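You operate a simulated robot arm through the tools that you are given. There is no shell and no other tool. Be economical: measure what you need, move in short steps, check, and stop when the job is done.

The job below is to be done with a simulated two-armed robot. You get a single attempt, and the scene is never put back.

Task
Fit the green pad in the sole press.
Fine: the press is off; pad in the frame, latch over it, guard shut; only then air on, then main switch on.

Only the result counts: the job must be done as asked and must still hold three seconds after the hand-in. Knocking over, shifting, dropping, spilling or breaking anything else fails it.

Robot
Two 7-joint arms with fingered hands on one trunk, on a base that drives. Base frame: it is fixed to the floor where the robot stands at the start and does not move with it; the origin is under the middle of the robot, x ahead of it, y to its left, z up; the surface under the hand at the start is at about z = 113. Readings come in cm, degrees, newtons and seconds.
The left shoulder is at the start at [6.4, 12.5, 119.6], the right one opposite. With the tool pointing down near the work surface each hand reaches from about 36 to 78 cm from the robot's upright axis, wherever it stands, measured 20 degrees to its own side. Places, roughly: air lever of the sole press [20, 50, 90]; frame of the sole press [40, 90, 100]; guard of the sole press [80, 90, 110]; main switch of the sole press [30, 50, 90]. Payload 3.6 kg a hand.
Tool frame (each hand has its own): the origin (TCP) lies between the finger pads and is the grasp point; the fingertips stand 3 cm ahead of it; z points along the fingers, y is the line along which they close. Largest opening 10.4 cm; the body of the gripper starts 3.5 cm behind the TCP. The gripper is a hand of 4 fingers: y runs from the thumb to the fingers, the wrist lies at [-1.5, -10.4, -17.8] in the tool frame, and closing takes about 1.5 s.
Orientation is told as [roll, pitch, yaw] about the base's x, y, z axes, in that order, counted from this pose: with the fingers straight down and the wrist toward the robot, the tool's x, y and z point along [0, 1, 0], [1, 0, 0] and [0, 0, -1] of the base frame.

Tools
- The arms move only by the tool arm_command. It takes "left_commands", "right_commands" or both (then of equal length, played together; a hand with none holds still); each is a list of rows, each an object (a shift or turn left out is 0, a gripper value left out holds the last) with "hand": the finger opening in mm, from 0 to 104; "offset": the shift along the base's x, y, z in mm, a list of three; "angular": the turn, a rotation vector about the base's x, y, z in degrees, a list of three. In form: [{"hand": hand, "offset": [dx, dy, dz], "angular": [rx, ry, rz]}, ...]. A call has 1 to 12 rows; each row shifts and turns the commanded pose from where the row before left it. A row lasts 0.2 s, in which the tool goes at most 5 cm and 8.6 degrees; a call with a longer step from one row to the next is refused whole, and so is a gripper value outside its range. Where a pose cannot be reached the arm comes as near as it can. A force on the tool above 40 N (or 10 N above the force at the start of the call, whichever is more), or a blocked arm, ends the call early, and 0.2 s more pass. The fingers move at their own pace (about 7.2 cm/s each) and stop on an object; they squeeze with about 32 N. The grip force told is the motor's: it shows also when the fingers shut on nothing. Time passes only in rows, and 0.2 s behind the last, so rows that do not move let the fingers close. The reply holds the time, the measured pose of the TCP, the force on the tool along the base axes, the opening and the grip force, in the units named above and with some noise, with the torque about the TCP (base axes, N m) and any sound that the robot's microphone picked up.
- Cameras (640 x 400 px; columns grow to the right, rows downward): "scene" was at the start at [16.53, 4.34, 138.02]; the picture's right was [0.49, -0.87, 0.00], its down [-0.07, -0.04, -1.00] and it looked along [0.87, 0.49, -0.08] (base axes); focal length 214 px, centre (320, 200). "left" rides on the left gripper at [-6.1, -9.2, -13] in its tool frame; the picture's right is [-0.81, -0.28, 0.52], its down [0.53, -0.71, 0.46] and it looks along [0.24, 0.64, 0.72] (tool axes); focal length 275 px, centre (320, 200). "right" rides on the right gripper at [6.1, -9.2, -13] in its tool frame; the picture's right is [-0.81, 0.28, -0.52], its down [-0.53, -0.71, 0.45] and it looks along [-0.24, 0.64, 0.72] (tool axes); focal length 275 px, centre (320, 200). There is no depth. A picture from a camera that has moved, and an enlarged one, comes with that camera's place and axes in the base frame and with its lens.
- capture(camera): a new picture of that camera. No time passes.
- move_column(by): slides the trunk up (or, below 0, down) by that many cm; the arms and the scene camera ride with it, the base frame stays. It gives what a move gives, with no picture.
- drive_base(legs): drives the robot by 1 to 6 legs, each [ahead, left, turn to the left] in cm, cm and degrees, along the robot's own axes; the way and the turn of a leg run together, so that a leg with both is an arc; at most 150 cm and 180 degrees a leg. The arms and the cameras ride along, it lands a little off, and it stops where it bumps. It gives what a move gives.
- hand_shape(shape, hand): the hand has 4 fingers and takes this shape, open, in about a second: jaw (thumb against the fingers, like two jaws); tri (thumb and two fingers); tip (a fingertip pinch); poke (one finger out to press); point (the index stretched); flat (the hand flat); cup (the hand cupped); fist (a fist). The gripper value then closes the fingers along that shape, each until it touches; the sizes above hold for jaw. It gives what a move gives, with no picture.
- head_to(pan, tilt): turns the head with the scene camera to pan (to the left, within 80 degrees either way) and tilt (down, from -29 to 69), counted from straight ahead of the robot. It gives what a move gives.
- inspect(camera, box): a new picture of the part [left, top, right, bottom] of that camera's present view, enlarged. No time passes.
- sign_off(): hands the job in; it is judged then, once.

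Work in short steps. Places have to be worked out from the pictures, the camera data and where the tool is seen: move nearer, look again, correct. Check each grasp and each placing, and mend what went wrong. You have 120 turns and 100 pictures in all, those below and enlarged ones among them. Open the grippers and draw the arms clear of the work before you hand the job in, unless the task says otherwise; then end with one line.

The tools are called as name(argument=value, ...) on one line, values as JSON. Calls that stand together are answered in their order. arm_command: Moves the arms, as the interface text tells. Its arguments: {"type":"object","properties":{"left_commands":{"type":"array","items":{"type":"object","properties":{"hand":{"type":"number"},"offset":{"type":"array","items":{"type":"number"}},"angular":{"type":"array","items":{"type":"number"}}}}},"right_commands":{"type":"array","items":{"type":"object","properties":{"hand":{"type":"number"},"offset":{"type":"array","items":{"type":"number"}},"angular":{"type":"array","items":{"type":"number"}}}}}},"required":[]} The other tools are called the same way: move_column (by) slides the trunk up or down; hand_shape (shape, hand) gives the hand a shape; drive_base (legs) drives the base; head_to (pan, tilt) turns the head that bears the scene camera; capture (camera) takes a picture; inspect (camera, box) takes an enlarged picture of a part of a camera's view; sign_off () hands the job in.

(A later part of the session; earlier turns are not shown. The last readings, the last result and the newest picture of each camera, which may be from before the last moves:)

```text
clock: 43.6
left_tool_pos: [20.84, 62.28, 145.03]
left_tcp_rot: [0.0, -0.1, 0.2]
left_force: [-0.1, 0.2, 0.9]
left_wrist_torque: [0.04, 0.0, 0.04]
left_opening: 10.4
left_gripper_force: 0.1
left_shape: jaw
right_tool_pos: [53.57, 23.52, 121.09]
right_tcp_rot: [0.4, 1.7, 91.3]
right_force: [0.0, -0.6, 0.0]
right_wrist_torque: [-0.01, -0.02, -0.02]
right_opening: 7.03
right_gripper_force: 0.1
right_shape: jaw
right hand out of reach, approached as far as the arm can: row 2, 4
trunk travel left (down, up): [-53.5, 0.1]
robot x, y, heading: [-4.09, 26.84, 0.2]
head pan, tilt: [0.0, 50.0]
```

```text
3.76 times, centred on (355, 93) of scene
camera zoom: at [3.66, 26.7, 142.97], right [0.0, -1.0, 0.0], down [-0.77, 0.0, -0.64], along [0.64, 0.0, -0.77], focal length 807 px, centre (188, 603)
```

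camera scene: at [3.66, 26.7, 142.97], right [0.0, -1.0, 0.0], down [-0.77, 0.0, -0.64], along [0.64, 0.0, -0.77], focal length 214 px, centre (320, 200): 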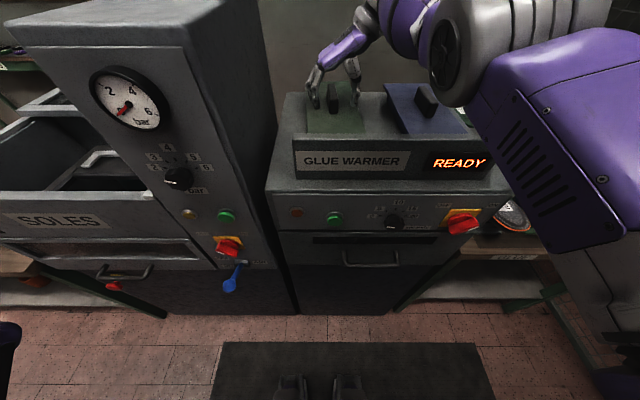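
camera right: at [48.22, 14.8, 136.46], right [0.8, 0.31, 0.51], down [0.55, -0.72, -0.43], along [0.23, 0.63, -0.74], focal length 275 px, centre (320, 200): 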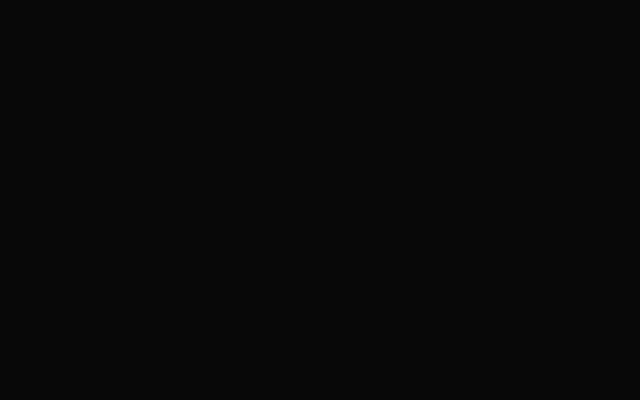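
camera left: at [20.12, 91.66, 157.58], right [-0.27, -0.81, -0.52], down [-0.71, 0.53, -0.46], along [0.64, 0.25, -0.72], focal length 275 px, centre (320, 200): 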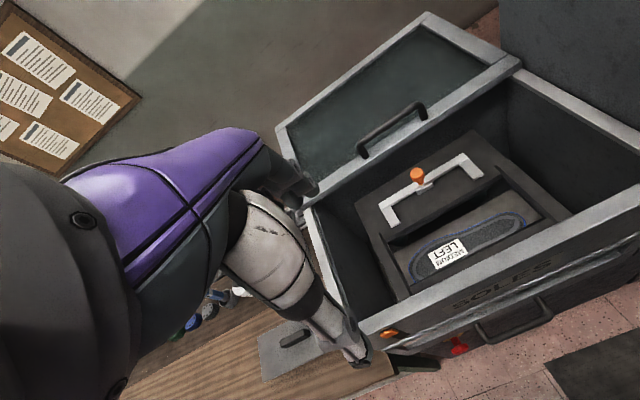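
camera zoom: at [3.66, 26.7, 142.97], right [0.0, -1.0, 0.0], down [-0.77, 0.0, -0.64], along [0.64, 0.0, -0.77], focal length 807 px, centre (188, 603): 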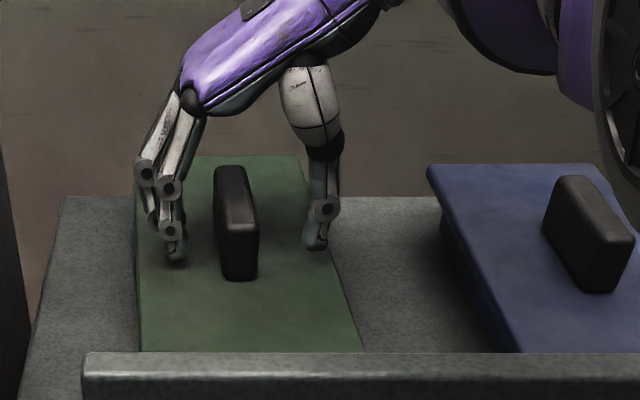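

Fingers straddle the handle, tips just above the plate. I'll nudge the base 1.3 cm forward to centre on the handle, then close.

drive_base(legs=[[1.3, 0, 0]])

arm_command(right_commands=[{"hand": 0}, {}, {}, {}, {}, {}, {}, {}, {}])

inspect(camera="scene", box=[270, 40, 440, 146])

```text
clock: 44.3
left_tool_pos: [21.87, 62.4, 145.2]
left_tcp_rot: [-0.1, -0.3, 0.2]
left_force: [-0.5, 0.3, -0.4]
left_wrist_torque: [0.0, -0.01, -0.01]
left_opening: 10.35
left_gripper_force: 0.0
left_shape: jaw
right_tool_pos: [54.66, 23.46, 121.23]
right_tcp_rot: [0.2, 1.8, 91.2]
right_force: [-0.8, -0.1, 0.0]
right_wrist_torque: [-0.01, -0.03, 0.0]
right_opening: 7.02
right_gripper_force: 0.1
right_shape: jaw
trunk travel left (down, up): [-53.5, 0.1]
robot x, y, heading: [-3.07, 26.58, 0.3]
head pan, tilt: [0.0, 50.0]
```

```text
clock: 46.3
left_tool_pos: [22.04, 62.39, 145.05]
left_tcp_rot: [0.0, -0.1, 0.2]
left_force: [-0.7, -0.2, 0.3]
left_wrist_torque: [-0.02, 0.01, 0.02]
left_opening: 10.36
left_gripper_force: 0.2
left_shape: jaw
right_tool_pos: [54.96, 23.58, 121.11]
right_tcp_rot: [0.5, 1.8, 91.3]
right_force: [-1.3, 1.7, 0.0]
right_wrist_torque: [0.03, 0.04, 0.14]
right_opening: 1.8
right_gripper_force: 32.2
right_shape: jaw
trunk travel left (down, up): [-53.5, 0.1]
robot x, y, heading: [-2.97, 26.97, 0.2]
head pan, tilt: [0.0, 50.0]
```

```text
3.76 times, centred on (355, 93) of scene
camera zoom: at [4.91, 26.72, 142.96], right [0.0, -1.0, 0.0], down [-0.77, 0.0, -0.64], along [0.64, 0.0, -0.77], focal length 807 px, centre (188, 603)
```

zoom: 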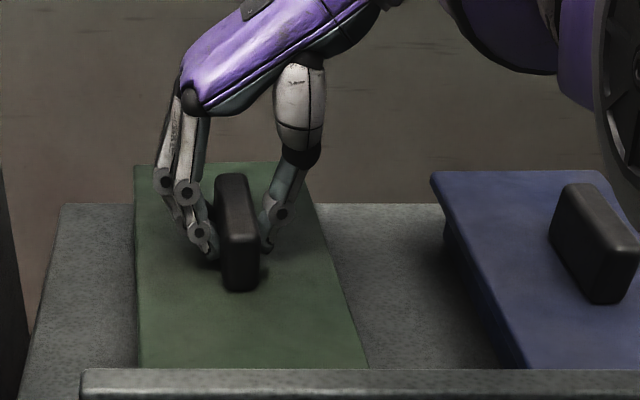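

Grip holds at 1.8 cm with 32 N. Lift 11 cm in steps.

arm_command(right_commands=[{"offset": [0, 0, 15]}, {"offset": [-3, 0, 25]}, {"offset": [-5, 0, 25]}, {"offset": [-5, 0, 25]}, {"offset": [-5, 0, 25]}, {}])

capture(camera="scene")

```text
clock: 47.7
left_tool_pos: [22.21, 62.33, 144.94]
left_tcp_rot: [0.0, 0.0, 0.3]
left_force: [0.4, -1.0, -0.2]
left_wrist_torque: [-0.02, 0.02, -0.03]
left_opening: 10.38
left_gripper_force: 0.0
left_shape: jaw
right_tool_pos: [52.49, 23.15, 132.21]
right_tcp_rot: [0.6, 1.8, 91.3]
right_force: [0.1, -0.1, -8.4]
right_wrist_torque: [-0.03, 0.02, 0.02]
right_opening: 1.71
right_gripper_force: 31.5
right_shape: jaw
right hand out of reach, approached as far as the arm can: row 3, 5
trunk travel left (down, up): [-53.5, 0.1]
robot x, y, heading: [-2.93, 26.7, 0.4]
head pan, tilt: [0.0, 50.0]
```

```text
64 pictures are left
camera scene: at [5.02, 26.71, 142.95], right [0.0, -1.0, 0.0], down [-0.77, 0.0, -0.64], along [0.64, 0.0, -0.77], focal length 214 px, centre (320, 200)
```

scene: 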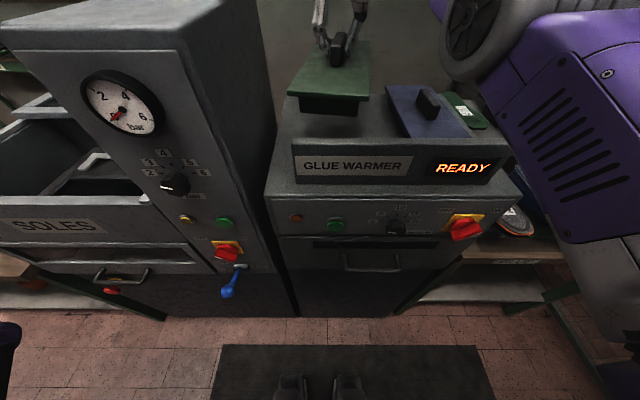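

Pad is lifted and level. I'll raise it slightly while retracting, then back the robot away and turn the pad to lie along y.

arm_command(right_commands=[{"offset": [-10, 0, 10]}, {"offset": [-15, 0, 15]}, {"offset": [-15, 0, 15]}])

drive_base(legs=[[-42, 0, 0]])

arm_command(right_commands=[{"angular": [0, 0, -8]}, {"angular": [0, 0, -8]}, {"angular": [0, 0, -8]}, {"angular": [0, 0, -8]}, {"angular": [0, 0, -8]}, {"angular": [0, 0, -8]}, {"angular": [0, 0, -8]}, {"angular": [0, 0, -8]}, {"angular": [0, 0, -8]}, {"angular": [0, 0, -8]}, {"angular": [0, 0, -8]}, {"angular": [0, 0, -3.5]}])

capture(camera="scene")

```text
clock: 48.5
left_tool_pos: [22.13, 62.42, 145.16]
left_tcp_rot: [0.0, -0.2, 0.2]
left_force: [-0.4, -0.8, 0.2]
left_wrist_torque: [0.03, -0.02, -0.04]
left_opening: 10.38
left_gripper_force: 0.2
left_shape: jaw
right_tool_pos: [48.12, 23.22, 136.32]
right_tcp_rot: [0.4, 1.8, 91.3]
right_force: [0.6, -0.6, -8.3]
right_wrist_torque: [-0.02, 0.02, -0.01]
right_opening: 1.67
right_gripper_force: 31.8
right_shape: jaw
trunk travel left (down, up): [-53.5, 0.1]
robot x, y, heading: [-2.76, 27.16, 0.3]
head pan, tilt: [0.0, 50.0]
```

```text
clock: 51.1
left_tool_pos: [-20.66, 62.21, 145.09]
left_tcp_rot: [0.0, 0.0, 0.2]
left_force: [-0.1, 0.1, 0.0]
left_wrist_torque: [0.0, -0.01, 0.01]
left_opening: 10.41
left_gripper_force: 0.0
left_shape: jaw
right_tool_pos: [5.39, 23.15, 136.09]
right_tcp_rot: [0.6, 1.8, 91.2]
right_force: [-0.1, 0.5, -10.4]
right_wrist_torque: [-0.06, 0.03, 0.01]
right_opening: 1.69
right_gripper_force: 31.9
right_shape: jaw
trunk travel left (down, up): [-53.5, 0.1]
robot x, y, heading: [-45.82, 26.94, -0.0]
head pan, tilt: [0.0, 50.0]
```

```text
clock: 53.8
left_tool_pos: [-20.74, 62.24, 144.99]
left_tcp_rot: [0.1, -0.2, 0.1]
left_force: [-0.4, -0.4, 0.0]
left_wrist_torque: [-0.01, -0.03, -0.06]
left_opening: 10.38
left_gripper_force: 0.0
left_shape: jaw
right_tool_pos: [5.44, 23.06, 136.23]
right_tcp_rot: [0.5, 1.8, -0.5]
right_force: [-0.9, 0.8, -8.7]
right_wrist_torque: [0.01, 0.01, 0.04]
right_opening: 1.68
right_gripper_force: 31.9
right_shape: jaw
trunk travel left (down, up): [-53.5, 0.1]
robot x, y, heading: [-45.94, 26.55, 0.0]
head pan, tilt: [0.0, 50.0]
```

```text
63 pictures are left
camera scene: at [-37.92, 26.58, 142.96], right [0.0, -1.0, 0.0], down [-0.77, 0.0, -0.64], along [0.64, 0.0, -0.77], focal length 214 px, centre (320, 200)
```

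scene: 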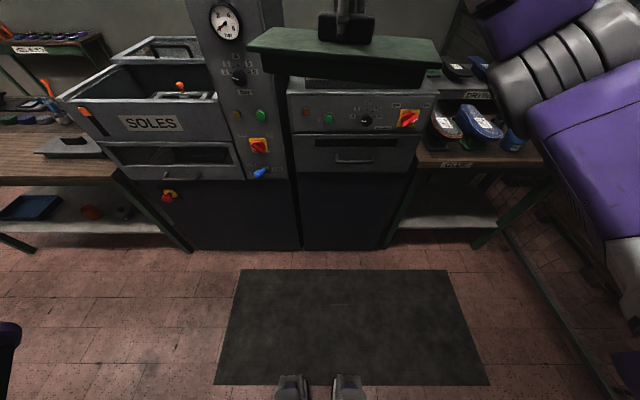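

Pad lies along y now but appears slightly skewed in the picture; zoom to measure.

inspect(camera="scene", box=[230, 0, 460, 144])

```text
2.78 times, centred on (345, 72) of scene
camera zoom: at [-37.92, 26.58, 142.96], right [0.0, -1.0, 0.0], down [-0.77, 0.0, -0.64], along [0.64, 0.0, -0.77], focal length 596 px, centre (251, 556)
```

zoom: 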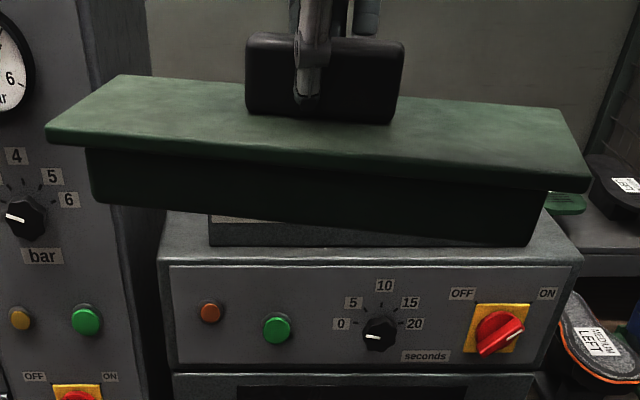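

Back-projection says the pad is turned roughly 10–15° clockwise about the vertical relative to the tool. I'll turn the hand +12° and re-measure.

arm_command(right_commands=[{"angular": [0, 0, 6]}, {"angular": [0, 0, 6]}, {}])

inspect(camera="scene", box=[230, 0, 460, 144])

```text
clock: 54.5
left_tool_pos: [-20.72, 62.15, 145.04]
left_tcp_rot: [0.0, -0.1, 0.2]
left_force: [-0.2, 0.1, 0.2]
left_wrist_torque: [0.03, 0.03, -0.03]
left_opening: 10.38
left_gripper_force: 0.0
left_shape: jaw
right_tool_pos: [5.45, 22.97, 136.15]
right_tcp_rot: [0.5, 1.8, 11.7]
right_force: [0.7, -0.7, -8.3]
right_wrist_torque: [0.01, 0.03, 0.0]
right_opening: 1.66
right_gripper_force: 32.1
right_shape: jaw
trunk travel left (down, up): [-53.5, 0.1]
robot x, y, heading: [-45.93, 26.51, 0.0]
head pan, tilt: [0.0, 50.0]
```

```text
2.78 times, centred on (345, 72) of scene
camera zoom: at [-37.93, 26.59, 142.96], right [0.0, -1.0, 0.0], down [-0.77, 0.0, -0.64], along [0.64, 0.0, -0.77], focal length 596 px, centre (251, 556)
```

zoom: 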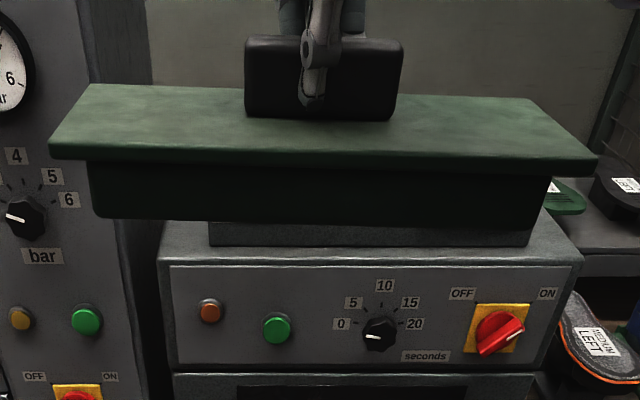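

Slopes fell from 0.096 to 0.029, so about 5° more is needed.

arm_command(right_commands=[{"angular": [0, 0, 5]}, {}])

inspect(camera="scene", box=[230, 0, 460, 144])

```text
clock: 55.1
left_tool_pos: [-20.7, 62.25, 145.1]
left_tcp_rot: [0.0, -0.1, 0.1]
left_force: [-0.1, 0.6, -0.3]
left_wrist_torque: [-0.01, 0.0, -0.01]
left_opening: 10.4
left_gripper_force: 0.0
left_shape: jaw
right_tool_pos: [5.36, 23.11, 136.16]
right_tcp_rot: [0.5, 1.8, 16.9]
right_force: [0.2, -0.4, -8.5]
right_wrist_torque: [0.04, 0.05, -0.01]
right_opening: 1.66
right_gripper_force: 31.8
right_shape: jaw
trunk travel left (down, up): [-53.5, 0.1]
robot x, y, heading: [-45.99, 26.54, 0.2]
head pan, tilt: [0.0, 50.0]
```

```text
2.78 times, centred on (345, 72) of scene
camera zoom: at [-37.93, 26.59, 142.96], right [0.0, -1.0, 0.0], down [-0.77, 0.0, -0.64], along [0.64, 0.0, -0.77], focal length 596 px, centre (251, 556)
```

zoom: 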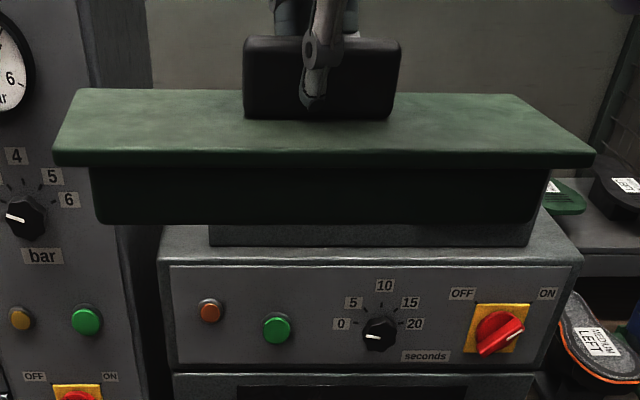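

Edges are now level in the picture. Next: drive left to the press, keeping clear, then partly forward.

arm_command(right_commands=[{"angular": [0, 0, 1]}])

drive_base(legs=[[0, 70, 0], [22, 0, 0]])

capture(camera="scene")

```text
clock: 55.5
left_tool_pos: [-20.73, 62.24, 145.09]
left_tcp_rot: [0.1, 0.0, 0.1]
left_force: [0.1, -0.2, 0.0]
left_wrist_torque: [0.01, 0.01, -0.02]
left_opening: 10.38
left_gripper_force: 0.0
left_shape: jaw
right_tool_pos: [5.4, 22.98, 136.22]
right_tcp_rot: [0.5, 1.8, 17.9]
right_force: [1.0, 0.3, -9.6]
right_wrist_torque: [-0.01, 0.03, 0.01]
right_opening: 1.68
right_gripper_force: 32.0
right_shape: jaw
trunk travel left (down, up): [-53.5, 0.1]
robot x, y, heading: [-45.45, 26.66, -0.0]
head pan, tilt: [0.0, 50.0]
```

```text
clock: 63.3
left_tool_pos: [1.38, 131.0, 145.02]
left_tcp_rot: [0.0, -0.2, 0.2]
left_force: [-0.4, 0.2, -0.7]
left_wrist_torque: [0.02, -0.03, 0.04]
left_opening: 10.37
left_gripper_force: 0.1
left_shape: jaw
right_tool_pos: [27.52, 91.88, 136.26]
right_tcp_rot: [0.5, 1.8, 17.7]
right_force: [-0.4, 0.4, -8.4]
right_wrist_torque: [0.01, 0.04, -0.01]
right_opening: 1.69
right_gripper_force: 32.0
right_shape: jaw
trunk travel left (down, up): [-53.5, 0.1]
robot x, y, heading: [-23.52, 95.5, 0.5]
head pan, tilt: [0.0, 50.0]
```

```text
59 pictures are left
camera scene: at [-15.86, 95.41, 142.97], right [0.0, -1.0, 0.0], down [-0.77, 0.0, -0.64], along [0.64, 0.0, -0.77], focal length 214 px, centre (320, 200)
```

scene: 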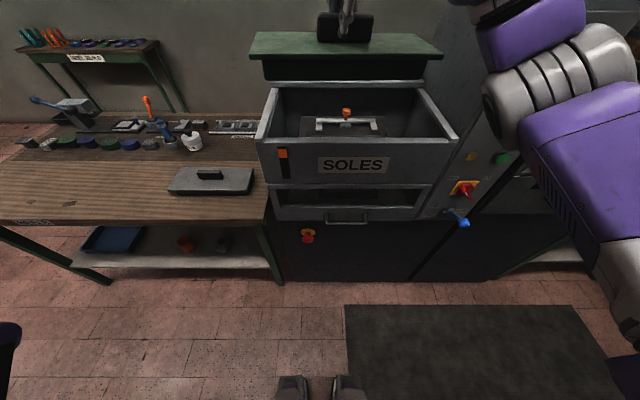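

The block is about 24 × 9 cm under a 28 × 12 plate; two-view estimates give frame top z≈101.8 and opening x 37.5–49, y 73–99.5. I'll move forward and bring the pad above the frame, still high.

drive_base(legs=[[5, 0, -0.4]])

arm_command(right_commands=[{"offset": [25, -10, -8]}, {"offset": [25, -10, -8]}, {"offset": [25, -10, -8]}, {"offset": [25, -10, -8]}, {"offset": [20, -8, -8]}, {}])

capture(camera="scene")

```text
clock: 64.2
left_tool_pos: [6.25, 130.81, 145.28]
left_tcp_rot: [0.0, -0.3, -0.4]
left_force: [-0.6, -0.4, -0.1]
left_wrist_torque: [0.01, -0.03, 0.01]
left_opening: 10.38
left_gripper_force: 0.0
left_shape: jaw
right_tool_pos: [31.99, 91.47, 136.42]
right_tcp_rot: [0.5, 1.7, 17.3]
right_force: [-0.2, -0.1, -8.5]
right_wrist_torque: [0.0, 0.02, -0.01]
right_opening: 1.61
right_gripper_force: 31.8
right_shape: jaw
trunk travel left (down, up): [-53.5, 0.1]
robot x, y, heading: [-18.75, 95.61, -0.4]
head pan, tilt: [0.0, 50.0]
```

```text
clock: 65.7
left_tool_pos: [6.57, 130.91, 145.12]
left_tcp_rot: [0.1, -0.1, -0.4]
left_force: [0.7, 0.1, -0.8]
left_wrist_torque: [0.01, 0.01, 0.01]
left_opening: 10.35
left_gripper_force: 0.0
left_shape: jaw
right_tool_pos: [44.21, 86.64, 132.01]
right_tcp_rot: [0.4, 1.8, 17.2]
right_force: [-0.3, -0.3, -8.7]
right_wrist_torque: [0.01, 0.02, -0.03]
right_opening: 1.69
right_gripper_force: 32.3
right_shape: jaw
trunk travel left (down, up): [-53.5, 0.1]
robot x, y, heading: [-18.97, 95.43, -0.4]
head pan, tilt: [0.0, 50.0]
```

```text
58 pictures are left
camera scene: at [-10.96, 95.33, 142.96], right [-0.01, -1.0, 0.0], down [-0.77, 0.0, -0.64], along [0.64, 0.0, -0.77], focal length 214 px, centre (320, 200)
```

scene: 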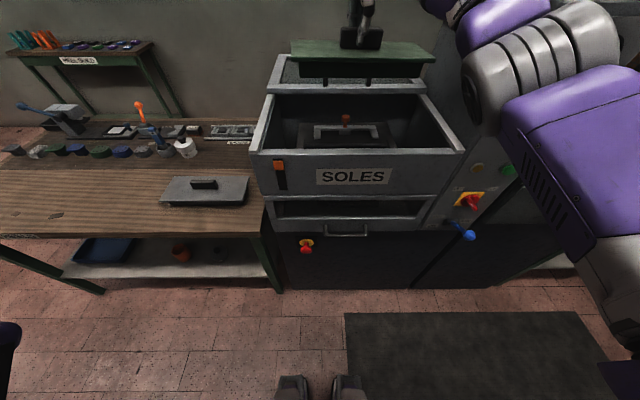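

Now I'll bring the left hand in, turned so its camera looks at the pad and frame from the left.

arm_command(left_commands=[{"offset": [20, -20, 0], "angular": [0, 0, -8]}, {"offset": [20, -20, 0], "angular": [0, 0, -8]}, {"offset": [25, -20, 0], "angular": [0, 0, -8]}, {"offset": [30, -20, 0], "angular": [0, 0, -8]}, {"offset": [30, -20, 0], "angular": [0, 0, -8]}, {"offset": [30, -20, 0], "angular": [0, 0, -8]}, {"offset": [20, -20, 0], "angular": [0, 0, -8]}])

capture(camera="left")

```text
clock: 67.2
left_tool_pos: [24.32, 116.81, 145.07]
left_tcp_rot: [0.0, -0.2, -56.5]
left_force: [0.1, 0.0, 0.8]
left_wrist_torque: [-0.02, 0.02, 0.0]
left_opening: 10.37
left_gripper_force: 0.2
left_shape: jaw
right_tool_pos: [44.49, 86.62, 131.95]
right_tcp_rot: [0.5, 1.9, 17.3]
right_force: [0.6, -0.1, -8.6]
right_wrist_torque: [0.06, 0.04, -0.02]
right_opening: 1.67
right_gripper_force: 31.8
right_shape: jaw
trunk travel left (down, up): [-53.5, 0.1]
robot x, y, heading: [-19.09, 95.39, -0.2]
head pan, tilt: [0.0, 50.0]
```

```text
57 pictures are left
camera left: at [14.11, 121.08, 158.18], right [-0.83, -0.22, -0.52], down [0.05, 0.89, -0.46], along [0.56, -0.4, -0.72], focal length 275 px, centre (320, 200)
```

left: 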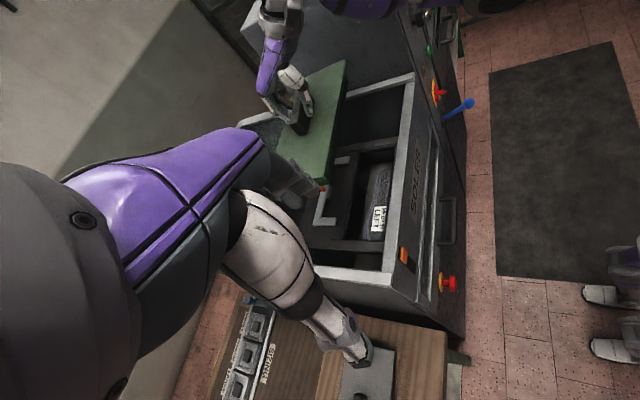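

Useful view. Enlarge.

inspect(camera="left", box=[240, 50, 460, 300])

```text
1.60 times, centred on (350, 175) of left
camera zoom: at [14.11, 121.08, 158.18], right [-0.83, -0.22, -0.52], down [0.05, 0.89, -0.46], along [0.56, -0.4, -0.72], focal length 440 px, centre (272, 240)
```

zoom: 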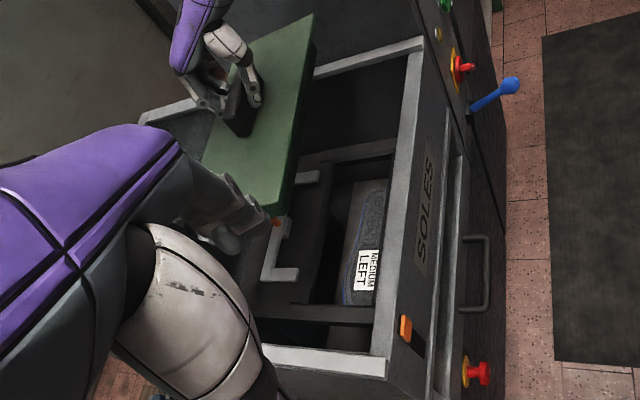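

The two left views triangulate the frame top to z≈99, opening x 38.4–50.6, y 72–100, centre ≈[44.6, 86.1]. Check the pad's yaw in the head view.

inspect(camera="scene", box=[240, 10, 480, 160])

```text
2.67 times, centred on (360, 85) of scene
camera zoom: at [-10.79, 95.26, 142.94], right [-0.01, -1.0, 0.0], down [-0.77, 0.01, -0.64], along [0.64, 0.0, -0.77], focal length 572 px, centre (213, 507)
```

zoom: 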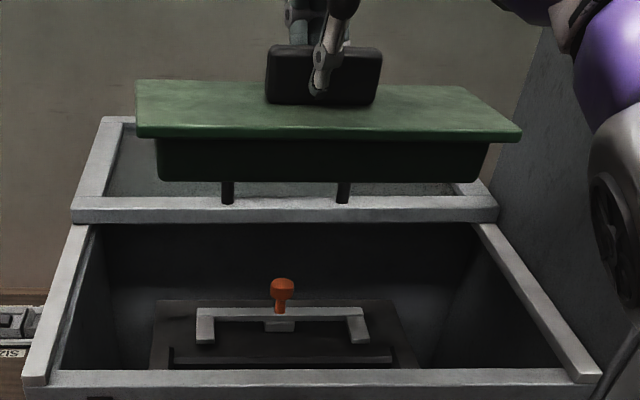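

Yaw is within about 2° of straight. I'll lower the pad to just above the frame.

arm_command(right_commands=[{"offset": [5, -3, -20]}, {"offset": [0, 0, -40]}, {"offset": [0, 0, -40]}, {"offset": [0, 0, -40]}, {"offset": [0, 0, -40]}, {"offset": [0, 0, -30]}, {}])

capture(camera="left")

inspect(camera="scene", box=[240, 10, 480, 160])

```text
clock: 68.8
left_tool_pos: [24.18, 116.88, 145.24]
left_tcp_rot: [0.0, -0.3, -56.4]
left_force: [0.0, 0.6, -1.0]
left_wrist_torque: [0.02, 0.0, 0.0]
left_opening: 10.37
left_gripper_force: 0.1
left_shape: jaw
right_tool_pos: [44.68, 86.57, 111.16]
right_tcp_rot: [0.5, 1.8, 17.3]
right_force: [0.3, 0.2, -8.8]
right_wrist_torque: [-0.02, 0.03, -0.03]
right_opening: 1.69
right_gripper_force: 32.1
right_shape: jaw
trunk travel left (down, up): [-53.5, 0.1]
robot x, y, heading: [-18.77, 95.61, -0.4]
head pan, tilt: [0.0, 50.0]
```

```text
54 pictures are left
camera left: at [13.88, 121.17, 158.25], right [-0.83, -0.22, -0.52], down [0.05, 0.89, -0.46], along [0.56, -0.4, -0.72], focal length 275 px, centre (320, 200)
```

left: 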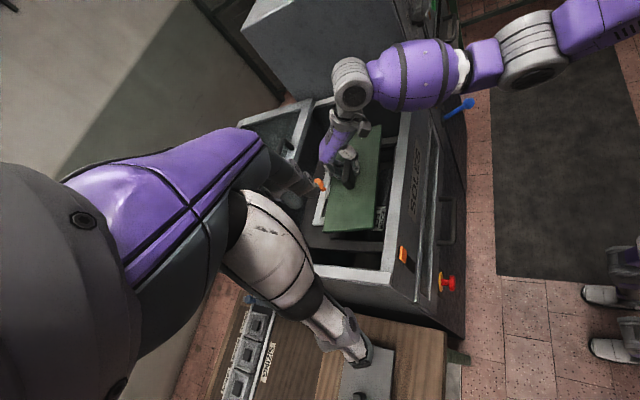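

```text
2.67 times, centred on (360, 85) of scene
camera zoom: at [-10.95, 95.34, 142.97], right [-0.01, -1.0, 0.0], down [-0.77, 0.0, -0.64], along [0.64, 0.0, -0.77], focal length 572 px, centre (213, 507)
```

zoom: 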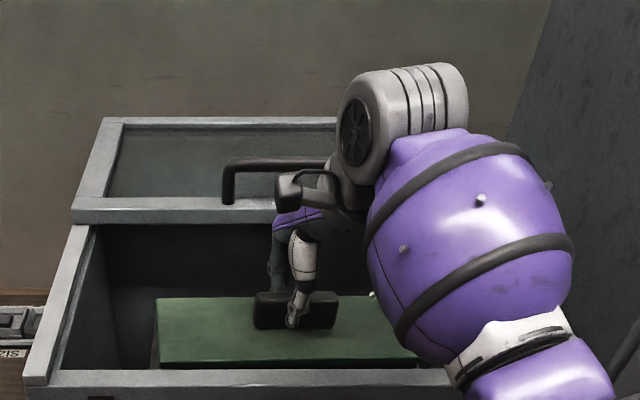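

No contact so far. Enlarge the left view to check alignment.

inspect(camera="left", box=[290, 90, 450, 290])

```text
2.00 times, centred on (370, 190) of left
camera zoom: at [13.88, 121.17, 158.25], right [-0.83, -0.22, -0.52], down [0.05, 0.89, -0.46], along [0.56, -0.4, -0.72], focal length 551 px, centre (220, 220)
```

zoom: 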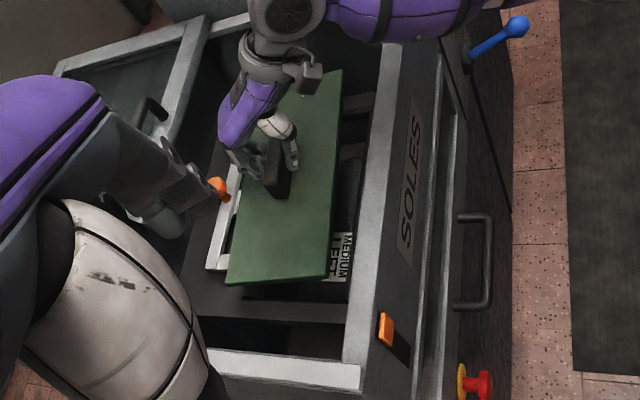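

The pad is about 3.5–4° CCW and 0.5 cm too far left; otherwise it is centred. I'll correct and lower slowly until contact.

arm_command(right_commands=[{"offset": [0, -5, 0], "angular": [0, 0, -3.7]}, {"offset": [0, 0, -15]}, {"offset": [0, 0, -15]}, {}])

inspect(camera="left", box=[290, 90, 450, 290])

```text
clock: 69.8
left_tool_pos: [24.16, 116.78, 145.13]
left_tcp_rot: [-0.1, -0.2, -56.5]
left_force: [0.0, -0.4, 0.5]
left_wrist_torque: [0.0, 0.02, -0.01]
left_opening: 10.38
left_gripper_force: 0.0
left_shape: jaw
right_tool_pos: [44.86, 85.84, 108.15]
right_tcp_rot: [0.5, 1.8, 13.6]
right_force: [0.2, -0.1, -8.2]
right_wrist_torque: [0.01, 0.03, -0.02]
right_opening: 1.68
right_gripper_force: 32.0
right_shape: jaw
trunk travel left (down, up): [-53.5, 0.1]
robot x, y, heading: [-18.62, 95.62, -0.5]
head pan, tilt: [0.0, 50.0]
```

```text
2.00 times, centred on (370, 190) of left
camera zoom: at [13.89, 121.15, 158.24], right [-0.83, -0.22, -0.52], down [0.05, 0.89, -0.46], along [0.56, -0.4, -0.72], focal length 551 px, centre (220, 220)
```

zoom: 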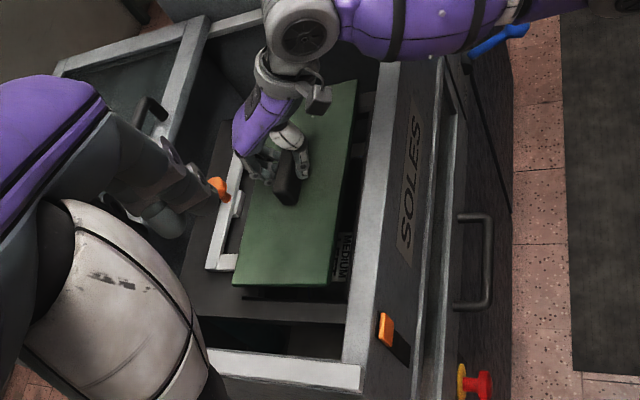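

Nearly aligned; the plate's back edge is close to the latch legs, so I'll shift 4 mm toward me, trim the yaw and keep lowering.

arm_command(right_commands=[{"offset": [-4, 2, -5], "angular": [0, 0, -1]}, {"offset": [0, 0, -15]}, {"offset": [0, 0, -10]}, {"offset": [0, 0, -10]}, {}])

inspect(camera="left", box=[290, 90, 450, 290])

```text
clock: 71.0
left_tool_pos: [24.04, 116.9, 145.08]
left_tcp_rot: [0.0, -0.2, -56.4]
left_force: [0.0, -0.5, 0.5]
left_wrist_torque: [0.03, 0.0, 0.01]
left_opening: 10.36
left_gripper_force: 0.0
left_shape: jaw
right_tool_pos: [44.39, 86.06, 104.32]
right_tcp_rot: [0.6, 1.7, 12.6]
right_force: [-0.4, 1.2, -6.2]
right_wrist_torque: [-0.08, -0.02, 0.04]
right_opening: 1.7
right_gripper_force: 31.9
right_shape: jaw
trunk travel left (down, up): [-53.5, 0.1]
robot x, y, heading: [-19.13, 95.32, -0.1]
head pan, tilt: [0.0, 50.0]
```

```text
2.00 times, centred on (370, 190) of left
camera zoom: at [13.88, 121.18, 158.24], right [-0.83, -0.22, -0.52], down [0.05, 0.89, -0.46], along [0.56, -0.4, -0.72], focal length 551 px, centre (220, 220)
```

zoom: 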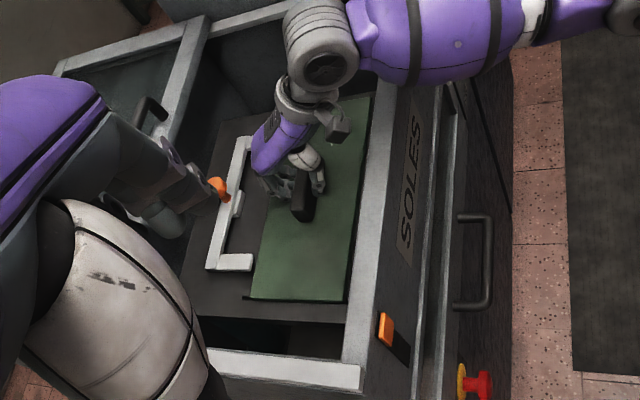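

The block is entering the opening, with slight contact. Continue lowering in small steps.

arm_command(right_commands=[{"offset": [0, 0, -5]}, {"offset": [0, 0, -5]}, {"offset": [0, 0, -5]}, {}])

inspect(camera="left", box=[310, 110, 430, 260])

```text
clock: 72.0
left_tool_pos: [23.88, 116.88, 145.43]
left_tcp_rot: [0.2, -0.3, -56.3]
left_force: [-0.3, 0.3, 0.4]
left_wrist_torque: [0.0, 0.01, -0.01]
left_opening: 10.39
left_gripper_force: 0.2
left_shape: jaw
right_tool_pos: [44.4, 86.13, 103.3]
right_tcp_rot: [0.4, 1.1, 12.6]
right_force: [1.2, -1.0, 25.2]
right_wrist_torque: [-0.07, -0.21, 0.06]
right_opening: 1.82
right_gripper_force: 31.9
right_shape: jaw
trunk travel left (down, up): [-53.5, 0.1]
robot x, y, heading: [-18.84, 95.55, -0.4]
head pan, tilt: [0.0, 50.0]
```

```text
2.67 times, centred on (370, 185) of left
camera zoom: at [13.48, 121.19, 158.37], right [-0.82, -0.22, -0.52], down [0.05, 0.89, -0.46], along [0.56, -0.4, -0.72], focal length 734 px, centre (187, 240)
```

zoom: 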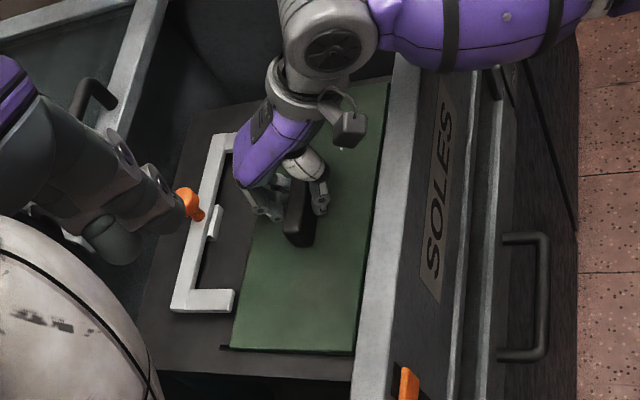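

33 N of contact with the plate apparently flush in the frame. I'll relieve the pressure, open the fingers and lift away to look.

arm_command(right_commands=[{"offset": [0, 0, 4]}, {"hand": 60}, {}, {}, {}, {}])

arm_command(right_commands=[{"offset": [0, 0, 20]}, {"offset": [0, 0, 30]}, {"offset": [0, 0, 40]}, {"offset": [-30, 0, 40]}, {"offset": [-40, -20, 20]}, {"offset": [-40, -20, 0]}, {"offset": [-40, -20, 0]}])

inspect(camera="left", box=[310, 110, 430, 260])

inspect(camera="scene", box=[240, 50, 480, 200])

```text
clock: 73.5
left_tool_pos: [24.07, 116.94, 145.22]
left_tcp_rot: [0.0, -0.2, -56.4]
left_force: [-0.1, 0.5, -0.6]
left_wrist_torque: [0.01, 0.03, -0.02]
left_opening: 10.38
left_gripper_force: 0.0
left_shape: jaw
right_tool_pos: [44.22, 86.19, 103.05]
right_tcp_rot: [0.5, 1.7, 12.6]
right_force: [0.6, 0.7, 0.5]
right_wrist_torque: [0.05, 0.03, -0.04]
right_opening: 5.93
right_gripper_force: 0.1
right_shape: jaw
trunk travel left (down, up): [-53.5, 0.1]
robot x, y, heading: [-19.03, 95.46, -0.2]
head pan, tilt: [0.0, 50.0]
```

```text
clock: 75.0
left_tool_pos: [23.92, 116.87, 145.26]
left_tcp_rot: [0.0, -0.2, -56.4]
left_force: [0.2, -1.0, 0.9]
left_wrist_torque: [-0.02, -0.01, -0.02]
left_opening: 10.37
left_gripper_force: 0.1
left_shape: jaw
right_tool_pos: [29.31, 79.94, 118.12]
right_tcp_rot: [0.4, 1.7, 12.6]
right_force: [0.1, 0.1, 1.4]
right_wrist_torque: [0.02, 0.03, 0.02]
right_opening: 5.95
right_gripper_force: 0.0
right_shape: jaw
trunk travel left (down, up): [-53.5, 0.1]
robot x, y, heading: [-18.97, 95.83, -0.2]
head pan, tilt: [0.0, 50.0]
```

```text
2.67 times, centred on (370, 185) of left
camera zoom: at [13.69, 121.07, 158.3], right [-0.83, -0.22, -0.52], down [0.05, 0.89, -0.46], along [0.56, -0.4, -0.72], focal length 734 px, centre (187, 240)
```

zoom: 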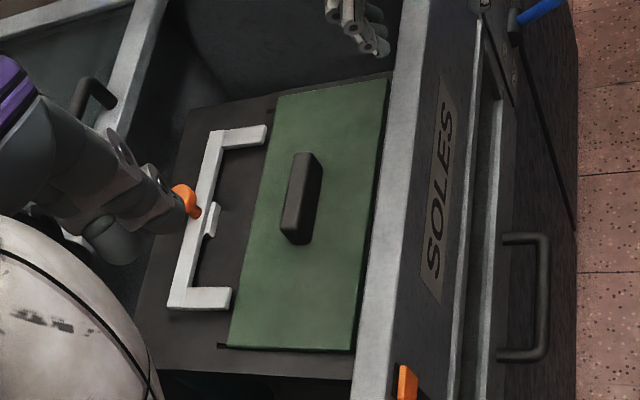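

```text
2.67 times, centred on (360, 125) of scene
camera zoom: at [-11.12, 95.24, 142.97], right [-0.01, -1.0, 0.0], down [-0.77, 0.01, -0.64], along [0.64, 0.0, -0.77], focal length 572 px, centre (213, 400)
```

zoom: 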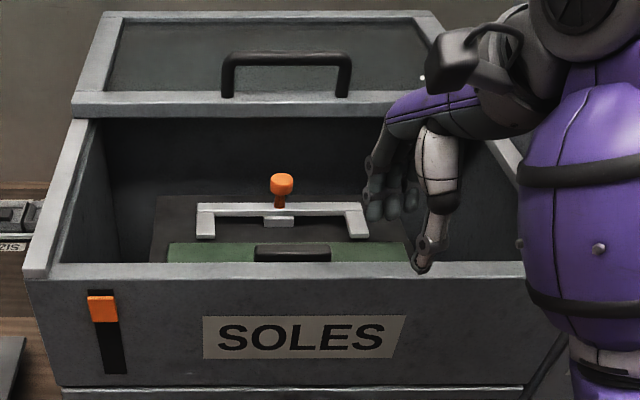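

The pad sits flush in the frame. Next the latch: I'll raise the right hand, turn it to yaw 90 with the fingers pitched forward so it can grip the knob under the guard's edge.

arm_command(right_commands=[{"offset": [0, -10, 45]}, {"offset": [0, -10, 45]}, {"offset": [0, 0, 45], "angular": [0, 0, 8.5]}, {"offset": [0, 0, 40], "angular": [0, 0, 8.5]}, {"offset": [0, 0, 0], "angular": [0, 0, 8.5]}, {"angular": [0, 0, 8.5]}, {"angular": [0, 0, 8.5]}, {"angular": [0, 0, 8.5]}, {"angular": [0, 0, 8.5]}, {"angular": [0, 0, 8.5]}, {"angular": [0, 0, 8.5]}])

arm_command(right_commands=[{"angular": [0, -8, 0]}, {"angular": [0, -8, 0]}, {"angular": [0, -8, 0]}, {"angular": [0, -8, 0]}, {"angular": [0, -8, 0]}, {}])

capture(camera="left")

capture(camera="scene")

```text
clock: 77.5
left_tool_pos: [24.07, 117.0, 145.23]
left_tcp_rot: [0.0, -0.2, -56.4]
left_force: [0.0, -0.3, 0.0]
left_wrist_torque: [-0.04, -0.02, -0.01]
left_opening: 10.38
left_gripper_force: 0.0
left_shape: jaw
right_tool_pos: [29.39, 78.1, 135.68]
right_tcp_rot: [0.4, 1.7, 89.3]
right_force: [0.3, -0.2, -0.3]
right_wrist_torque: [-0.01, 0.02, -0.01]
right_opening: 5.97
right_gripper_force: 0.1
right_shape: jaw
trunk travel left (down, up): [-53.5, 0.1]
robot x, y, heading: [-19.05, 95.83, -0.5]
head pan, tilt: [0.0, 50.0]
```

```text
clock: 78.8
left_tool_pos: [24.05, 116.89, 145.13]
left_tcp_rot: [0.1, -0.2, -56.4]
left_force: [-0.7, -0.9, 1.3]
left_wrist_torque: [0.0, 0.01, 0.0]
left_opening: 10.38
left_gripper_force: 0.2
left_shape: jaw
right_tool_pos: [29.48, 78.09, 135.72]
right_tcp_rot: [-39.6, 0.8, 88.2]
right_force: [-0.1, 0.6, 0.3]
right_wrist_torque: [0.03, 0.02, -0.02]
right_opening: 5.99
right_gripper_force: 0.1
right_shape: jaw
trunk travel left (down, up): [-53.5, 0.1]
robot x, y, heading: [-18.57, 95.77, -0.4]
head pan, tilt: [0.0, 50.0]
```

```text
46 pictures are left
camera left: at [13.84, 121.2, 158.24], right [-0.83, -0.22, -0.52], down [0.05, 0.89, -0.46], along [0.56, -0.4, -0.72], focal length 275 px, centre (320, 200)
```

left: 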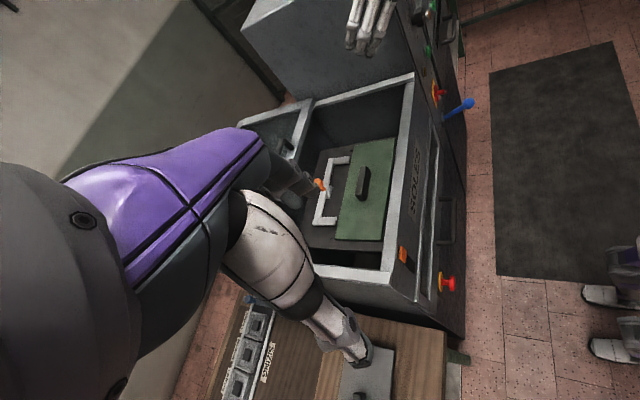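

```text
45 pictures are left
camera scene: at [-10.99, 95.36, 142.96], right [-0.01, -1.0, 0.0], down [-0.77, 0.0, -0.64], along [0.64, 0.0, -0.77], focal length 214 px, centre (320, 200)
```

scene: 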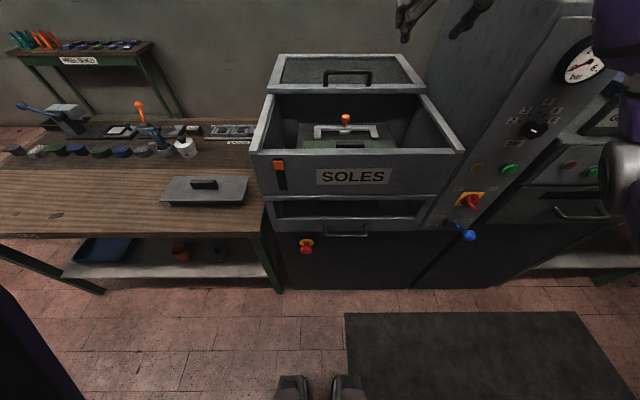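

Knob triangulates to about [56.1, 86.8, 105.4]. I'll drive 7 cm forward, then bring the hand to a pre-approach point up and back along the finger direction.

drive_base(legs=[[7, 0, 0.4]])

arm_command(right_commands=[{"offset": [20, 20, -20]}, {"offset": [20, 25, -30]}, {"offset": [20, 22, -30]}, {"offset": [18, 20, -30]}, {"offset": [12, 0, -30]}, {}])

capture(camera="left")

capture(camera="scene")

```text
clock: 79.9
left_tool_pos: [30.85, 117.16, 145.39]
left_tcp_rot: [0.1, -0.3, -56.0]
left_force: [-0.3, 0.5, -0.6]
left_wrist_torque: [0.0, 0.0, 0.03]
left_opening: 10.38
left_gripper_force: 0.2
left_shape: jaw
right_tool_pos: [36.4, 78.31, 135.76]
right_tcp_rot: [-39.6, 0.9, 88.4]
right_force: [0.2, 0.1, 0.1]
right_wrist_torque: [0.01, 0.01, -0.01]
right_opening: 5.94
right_gripper_force: 0.0
right_shape: jaw
trunk travel left (down, up): [-53.5, 0.1]
robot x, y, heading: [-12.15, 95.67, -0.1]
head pan, tilt: [0.0, 50.0]
```

```text
clock: 81.3
left_tool_pos: [30.78, 117.17, 145.08]
left_tcp_rot: [0.1, -0.1, -56.0]
left_force: [-0.6, 0.2, -0.2]
left_wrist_torque: [-0.04, 0.01, 0.0]
left_opening: 10.39
left_gripper_force: 0.0
left_shape: jaw
right_tool_pos: [45.54, 87.13, 121.52]
right_tcp_rot: [-39.6, 0.8, 88.5]
right_force: [0.7, -0.6, 0.3]
right_wrist_torque: [-0.02, 0.03, 0.0]
right_opening: 5.99
right_gripper_force: 0.0
right_shape: jaw
trunk travel left (down, up): [-53.5, 0.1]
robot x, y, heading: [-11.86, 95.71, -0.1]
head pan, tilt: [0.0, 50.0]
```

```text
44 pictures are left
camera left: at [20.54, 121.36, 158.28], right [-0.82, -0.23, -0.52], down [0.04, 0.89, -0.46], along [0.56, -0.4, -0.72], focal length 275 px, centre (320, 200)
```

left: 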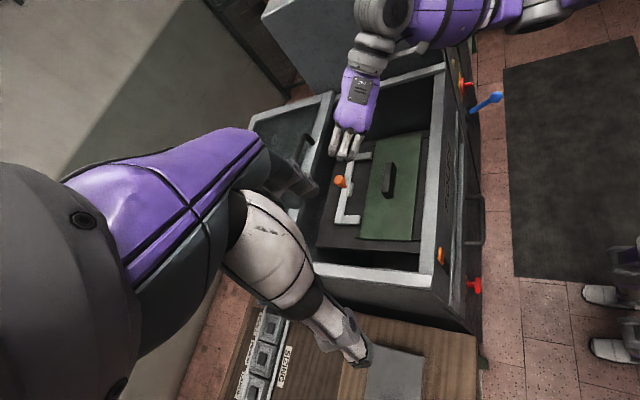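

```text
43 pictures are left
camera scene: at [-4.12, 95.38, 142.97], right [0.0, -1.0, 0.0], down [-0.77, 0.0, -0.64], along [0.64, 0.0, -0.77], focal length 214 px, centre (320, 200)
```

scene: 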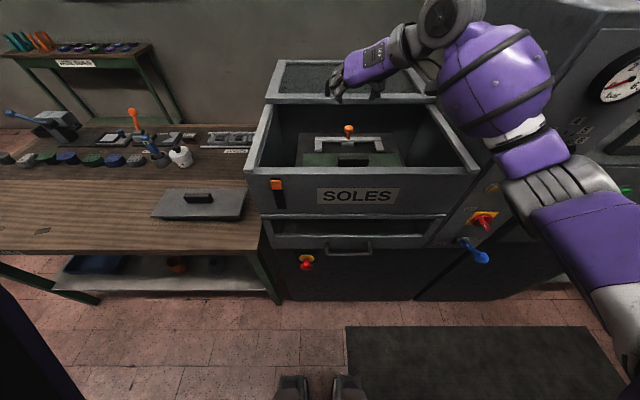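

Move down and forward along the finger direction to the knob.

arm_command(right_commands=[{"offset": [0, -4, -30]}, {"offset": [25, 0, -32]}, {"offset": [25, 0, -32]}, {"offset": [25, 0, -32]}, {"offset": [18, 0, -22]}, {}])

inspect(camera="left", box=[270, 80, 450, 260])

inspect(camera="scene", box=[260, 50, 440, 180])

```text
clock: 82.7
left_tool_pos: [30.78, 117.03, 145.15]
left_tcp_rot: [0.0, -0.1, -55.9]
left_force: [0.7, -0.5, -0.3]
left_wrist_torque: [-0.03, 0.03, -0.05]
left_opening: 10.39
left_gripper_force: 0.1
left_shape: jaw
right_tool_pos: [54.75, 86.44, 106.8]
right_tcp_rot: [-39.7, 0.8, 88.4]
right_force: [-0.9, -0.8, -0.3]
right_wrist_torque: [-0.01, 0.03, 0.0]
right_opening: 5.98
right_gripper_force: 0.1
right_shape: jaw
trunk travel left (down, up): [-53.5, 0.1]
robot x, y, heading: [-12.22, 95.37, -0.1]
head pan, tilt: [0.0, 50.0]
```

```text
2.22 times, centred on (360, 170) of left
camera zoom: at [20.54, 121.31, 158.28], right [-0.82, -0.23, -0.52], down [0.04, 0.89, -0.46], along [0.56, -0.4, -0.72], focal length 612 px, centre (231, 267)
```

zoom: 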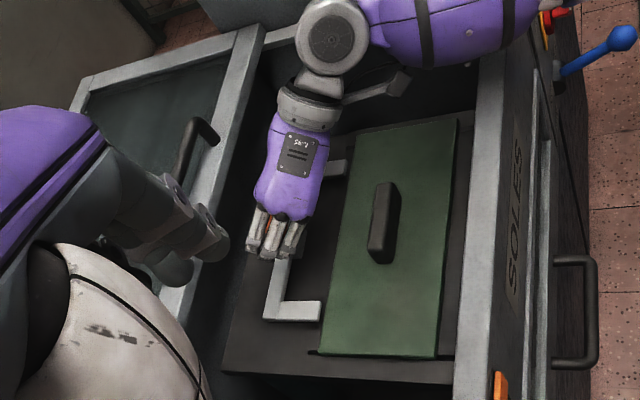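

```text
3.08 times, centred on (350, 115) of scene
camera zoom: at [-4.11, 95.34, 142.97], right [0.0, -1.0, 0.0], down [-0.77, 0.0, -0.64], along [0.64, 0.0, -0.77], focal length 660 px, centre (228, 462)
```

zoom: 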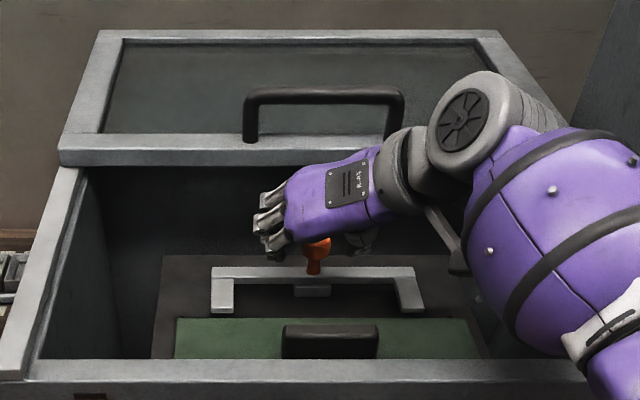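

Knob lies between the fingers and thumb. Go 1.4 cm deeper and close.

arm_command(right_commands=[{"offset": [9, 0, -11]}, {}, {"hand": 0}, {}, {}, {}, {}, {}])

inspect(camera="scene", box=[260, 50, 440, 180])

```text
clock: 84.5
left_tool_pos: [30.92, 117.33, 145.23]
left_tcp_rot: [0.0, -0.1, -56.1]
left_force: [0.4, 0.0, -0.1]
left_wrist_torque: [0.0, 0.0, 0.0]
left_opening: 10.42
left_gripper_force: 0.1
left_shape: jaw
right_tool_pos: [55.68, 86.72, 105.72]
right_tcp_rot: [-39.4, 0.7, 88.7]
right_force: [-3.2, 9.8, -7.9]
right_wrist_torque: [0.15, 0.09, 0.17]
right_opening: 1.42
right_gripper_force: 31.7
right_shape: jaw
trunk travel left (down, up): [-53.5, 0.1]
robot x, y, heading: [-12.0, 95.24, 0.2]
head pan, tilt: [0.0, 50.0]
```

```text
3.08 times, centred on (350, 115) of scene
camera zoom: at [-4.04, 95.52, 142.95], right [0.0, -1.0, 0.0], down [-0.77, 0.0, -0.64], along [0.64, 0.0, -0.77], focal length 660 px, centre (228, 462)
```

zoom: 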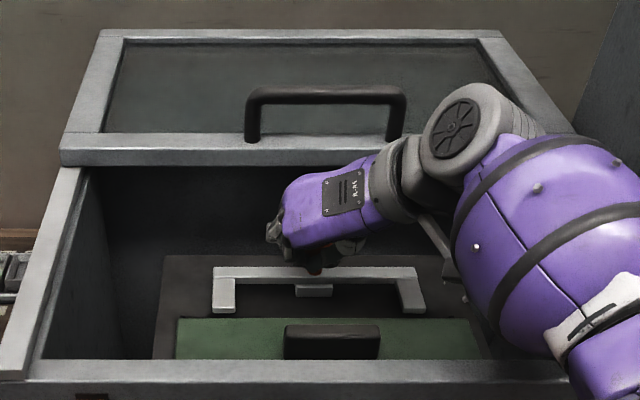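

Knob gripped. Pull it gently toward me.

arm_command(right_commands=[{"offset": [-8, 0, 0]}, {"offset": [-8, 0, 0]}, {"offset": [-8, 0, 0]}, {"offset": [-8, 0, 0]}, {}])

inspect(camera="scene", box=[260, 50, 440, 180])

```text
clock: 85.7
left_tool_pos: [30.85, 117.32, 145.03]
left_tcp_rot: [-0.1, -0.2, -55.9]
left_force: [-0.2, -0.1, -0.1]
left_wrist_torque: [0.03, -0.01, -0.02]
left_opening: 10.37
left_gripper_force: 0.0
left_shape: jaw
right_tool_pos: [52.35, 86.77, 105.62]
right_tcp_rot: [-39.5, 0.8, 88.5]
right_force: [2.2, 13.5, -10.1]
right_wrist_torque: [0.12, 0.05, 0.23]
right_opening: 1.26
right_gripper_force: 31.9
right_shape: jaw
trunk travel left (down, up): [-53.5, 0.1]
robot x, y, heading: [-11.88, 95.33, 0.1]
head pan, tilt: [0.0, 50.0]
```

```text
3.08 times, centred on (350, 115) of scene
camera zoom: at [-3.95, 95.55, 142.96], right [0.0, -1.0, 0.0], down [-0.77, 0.0, -0.64], along [0.64, 0.0, -0.77], focal length 660 px, centre (228, 462)
```

zoom: 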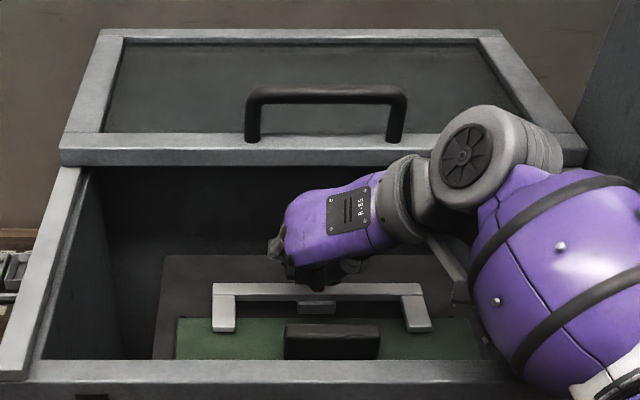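

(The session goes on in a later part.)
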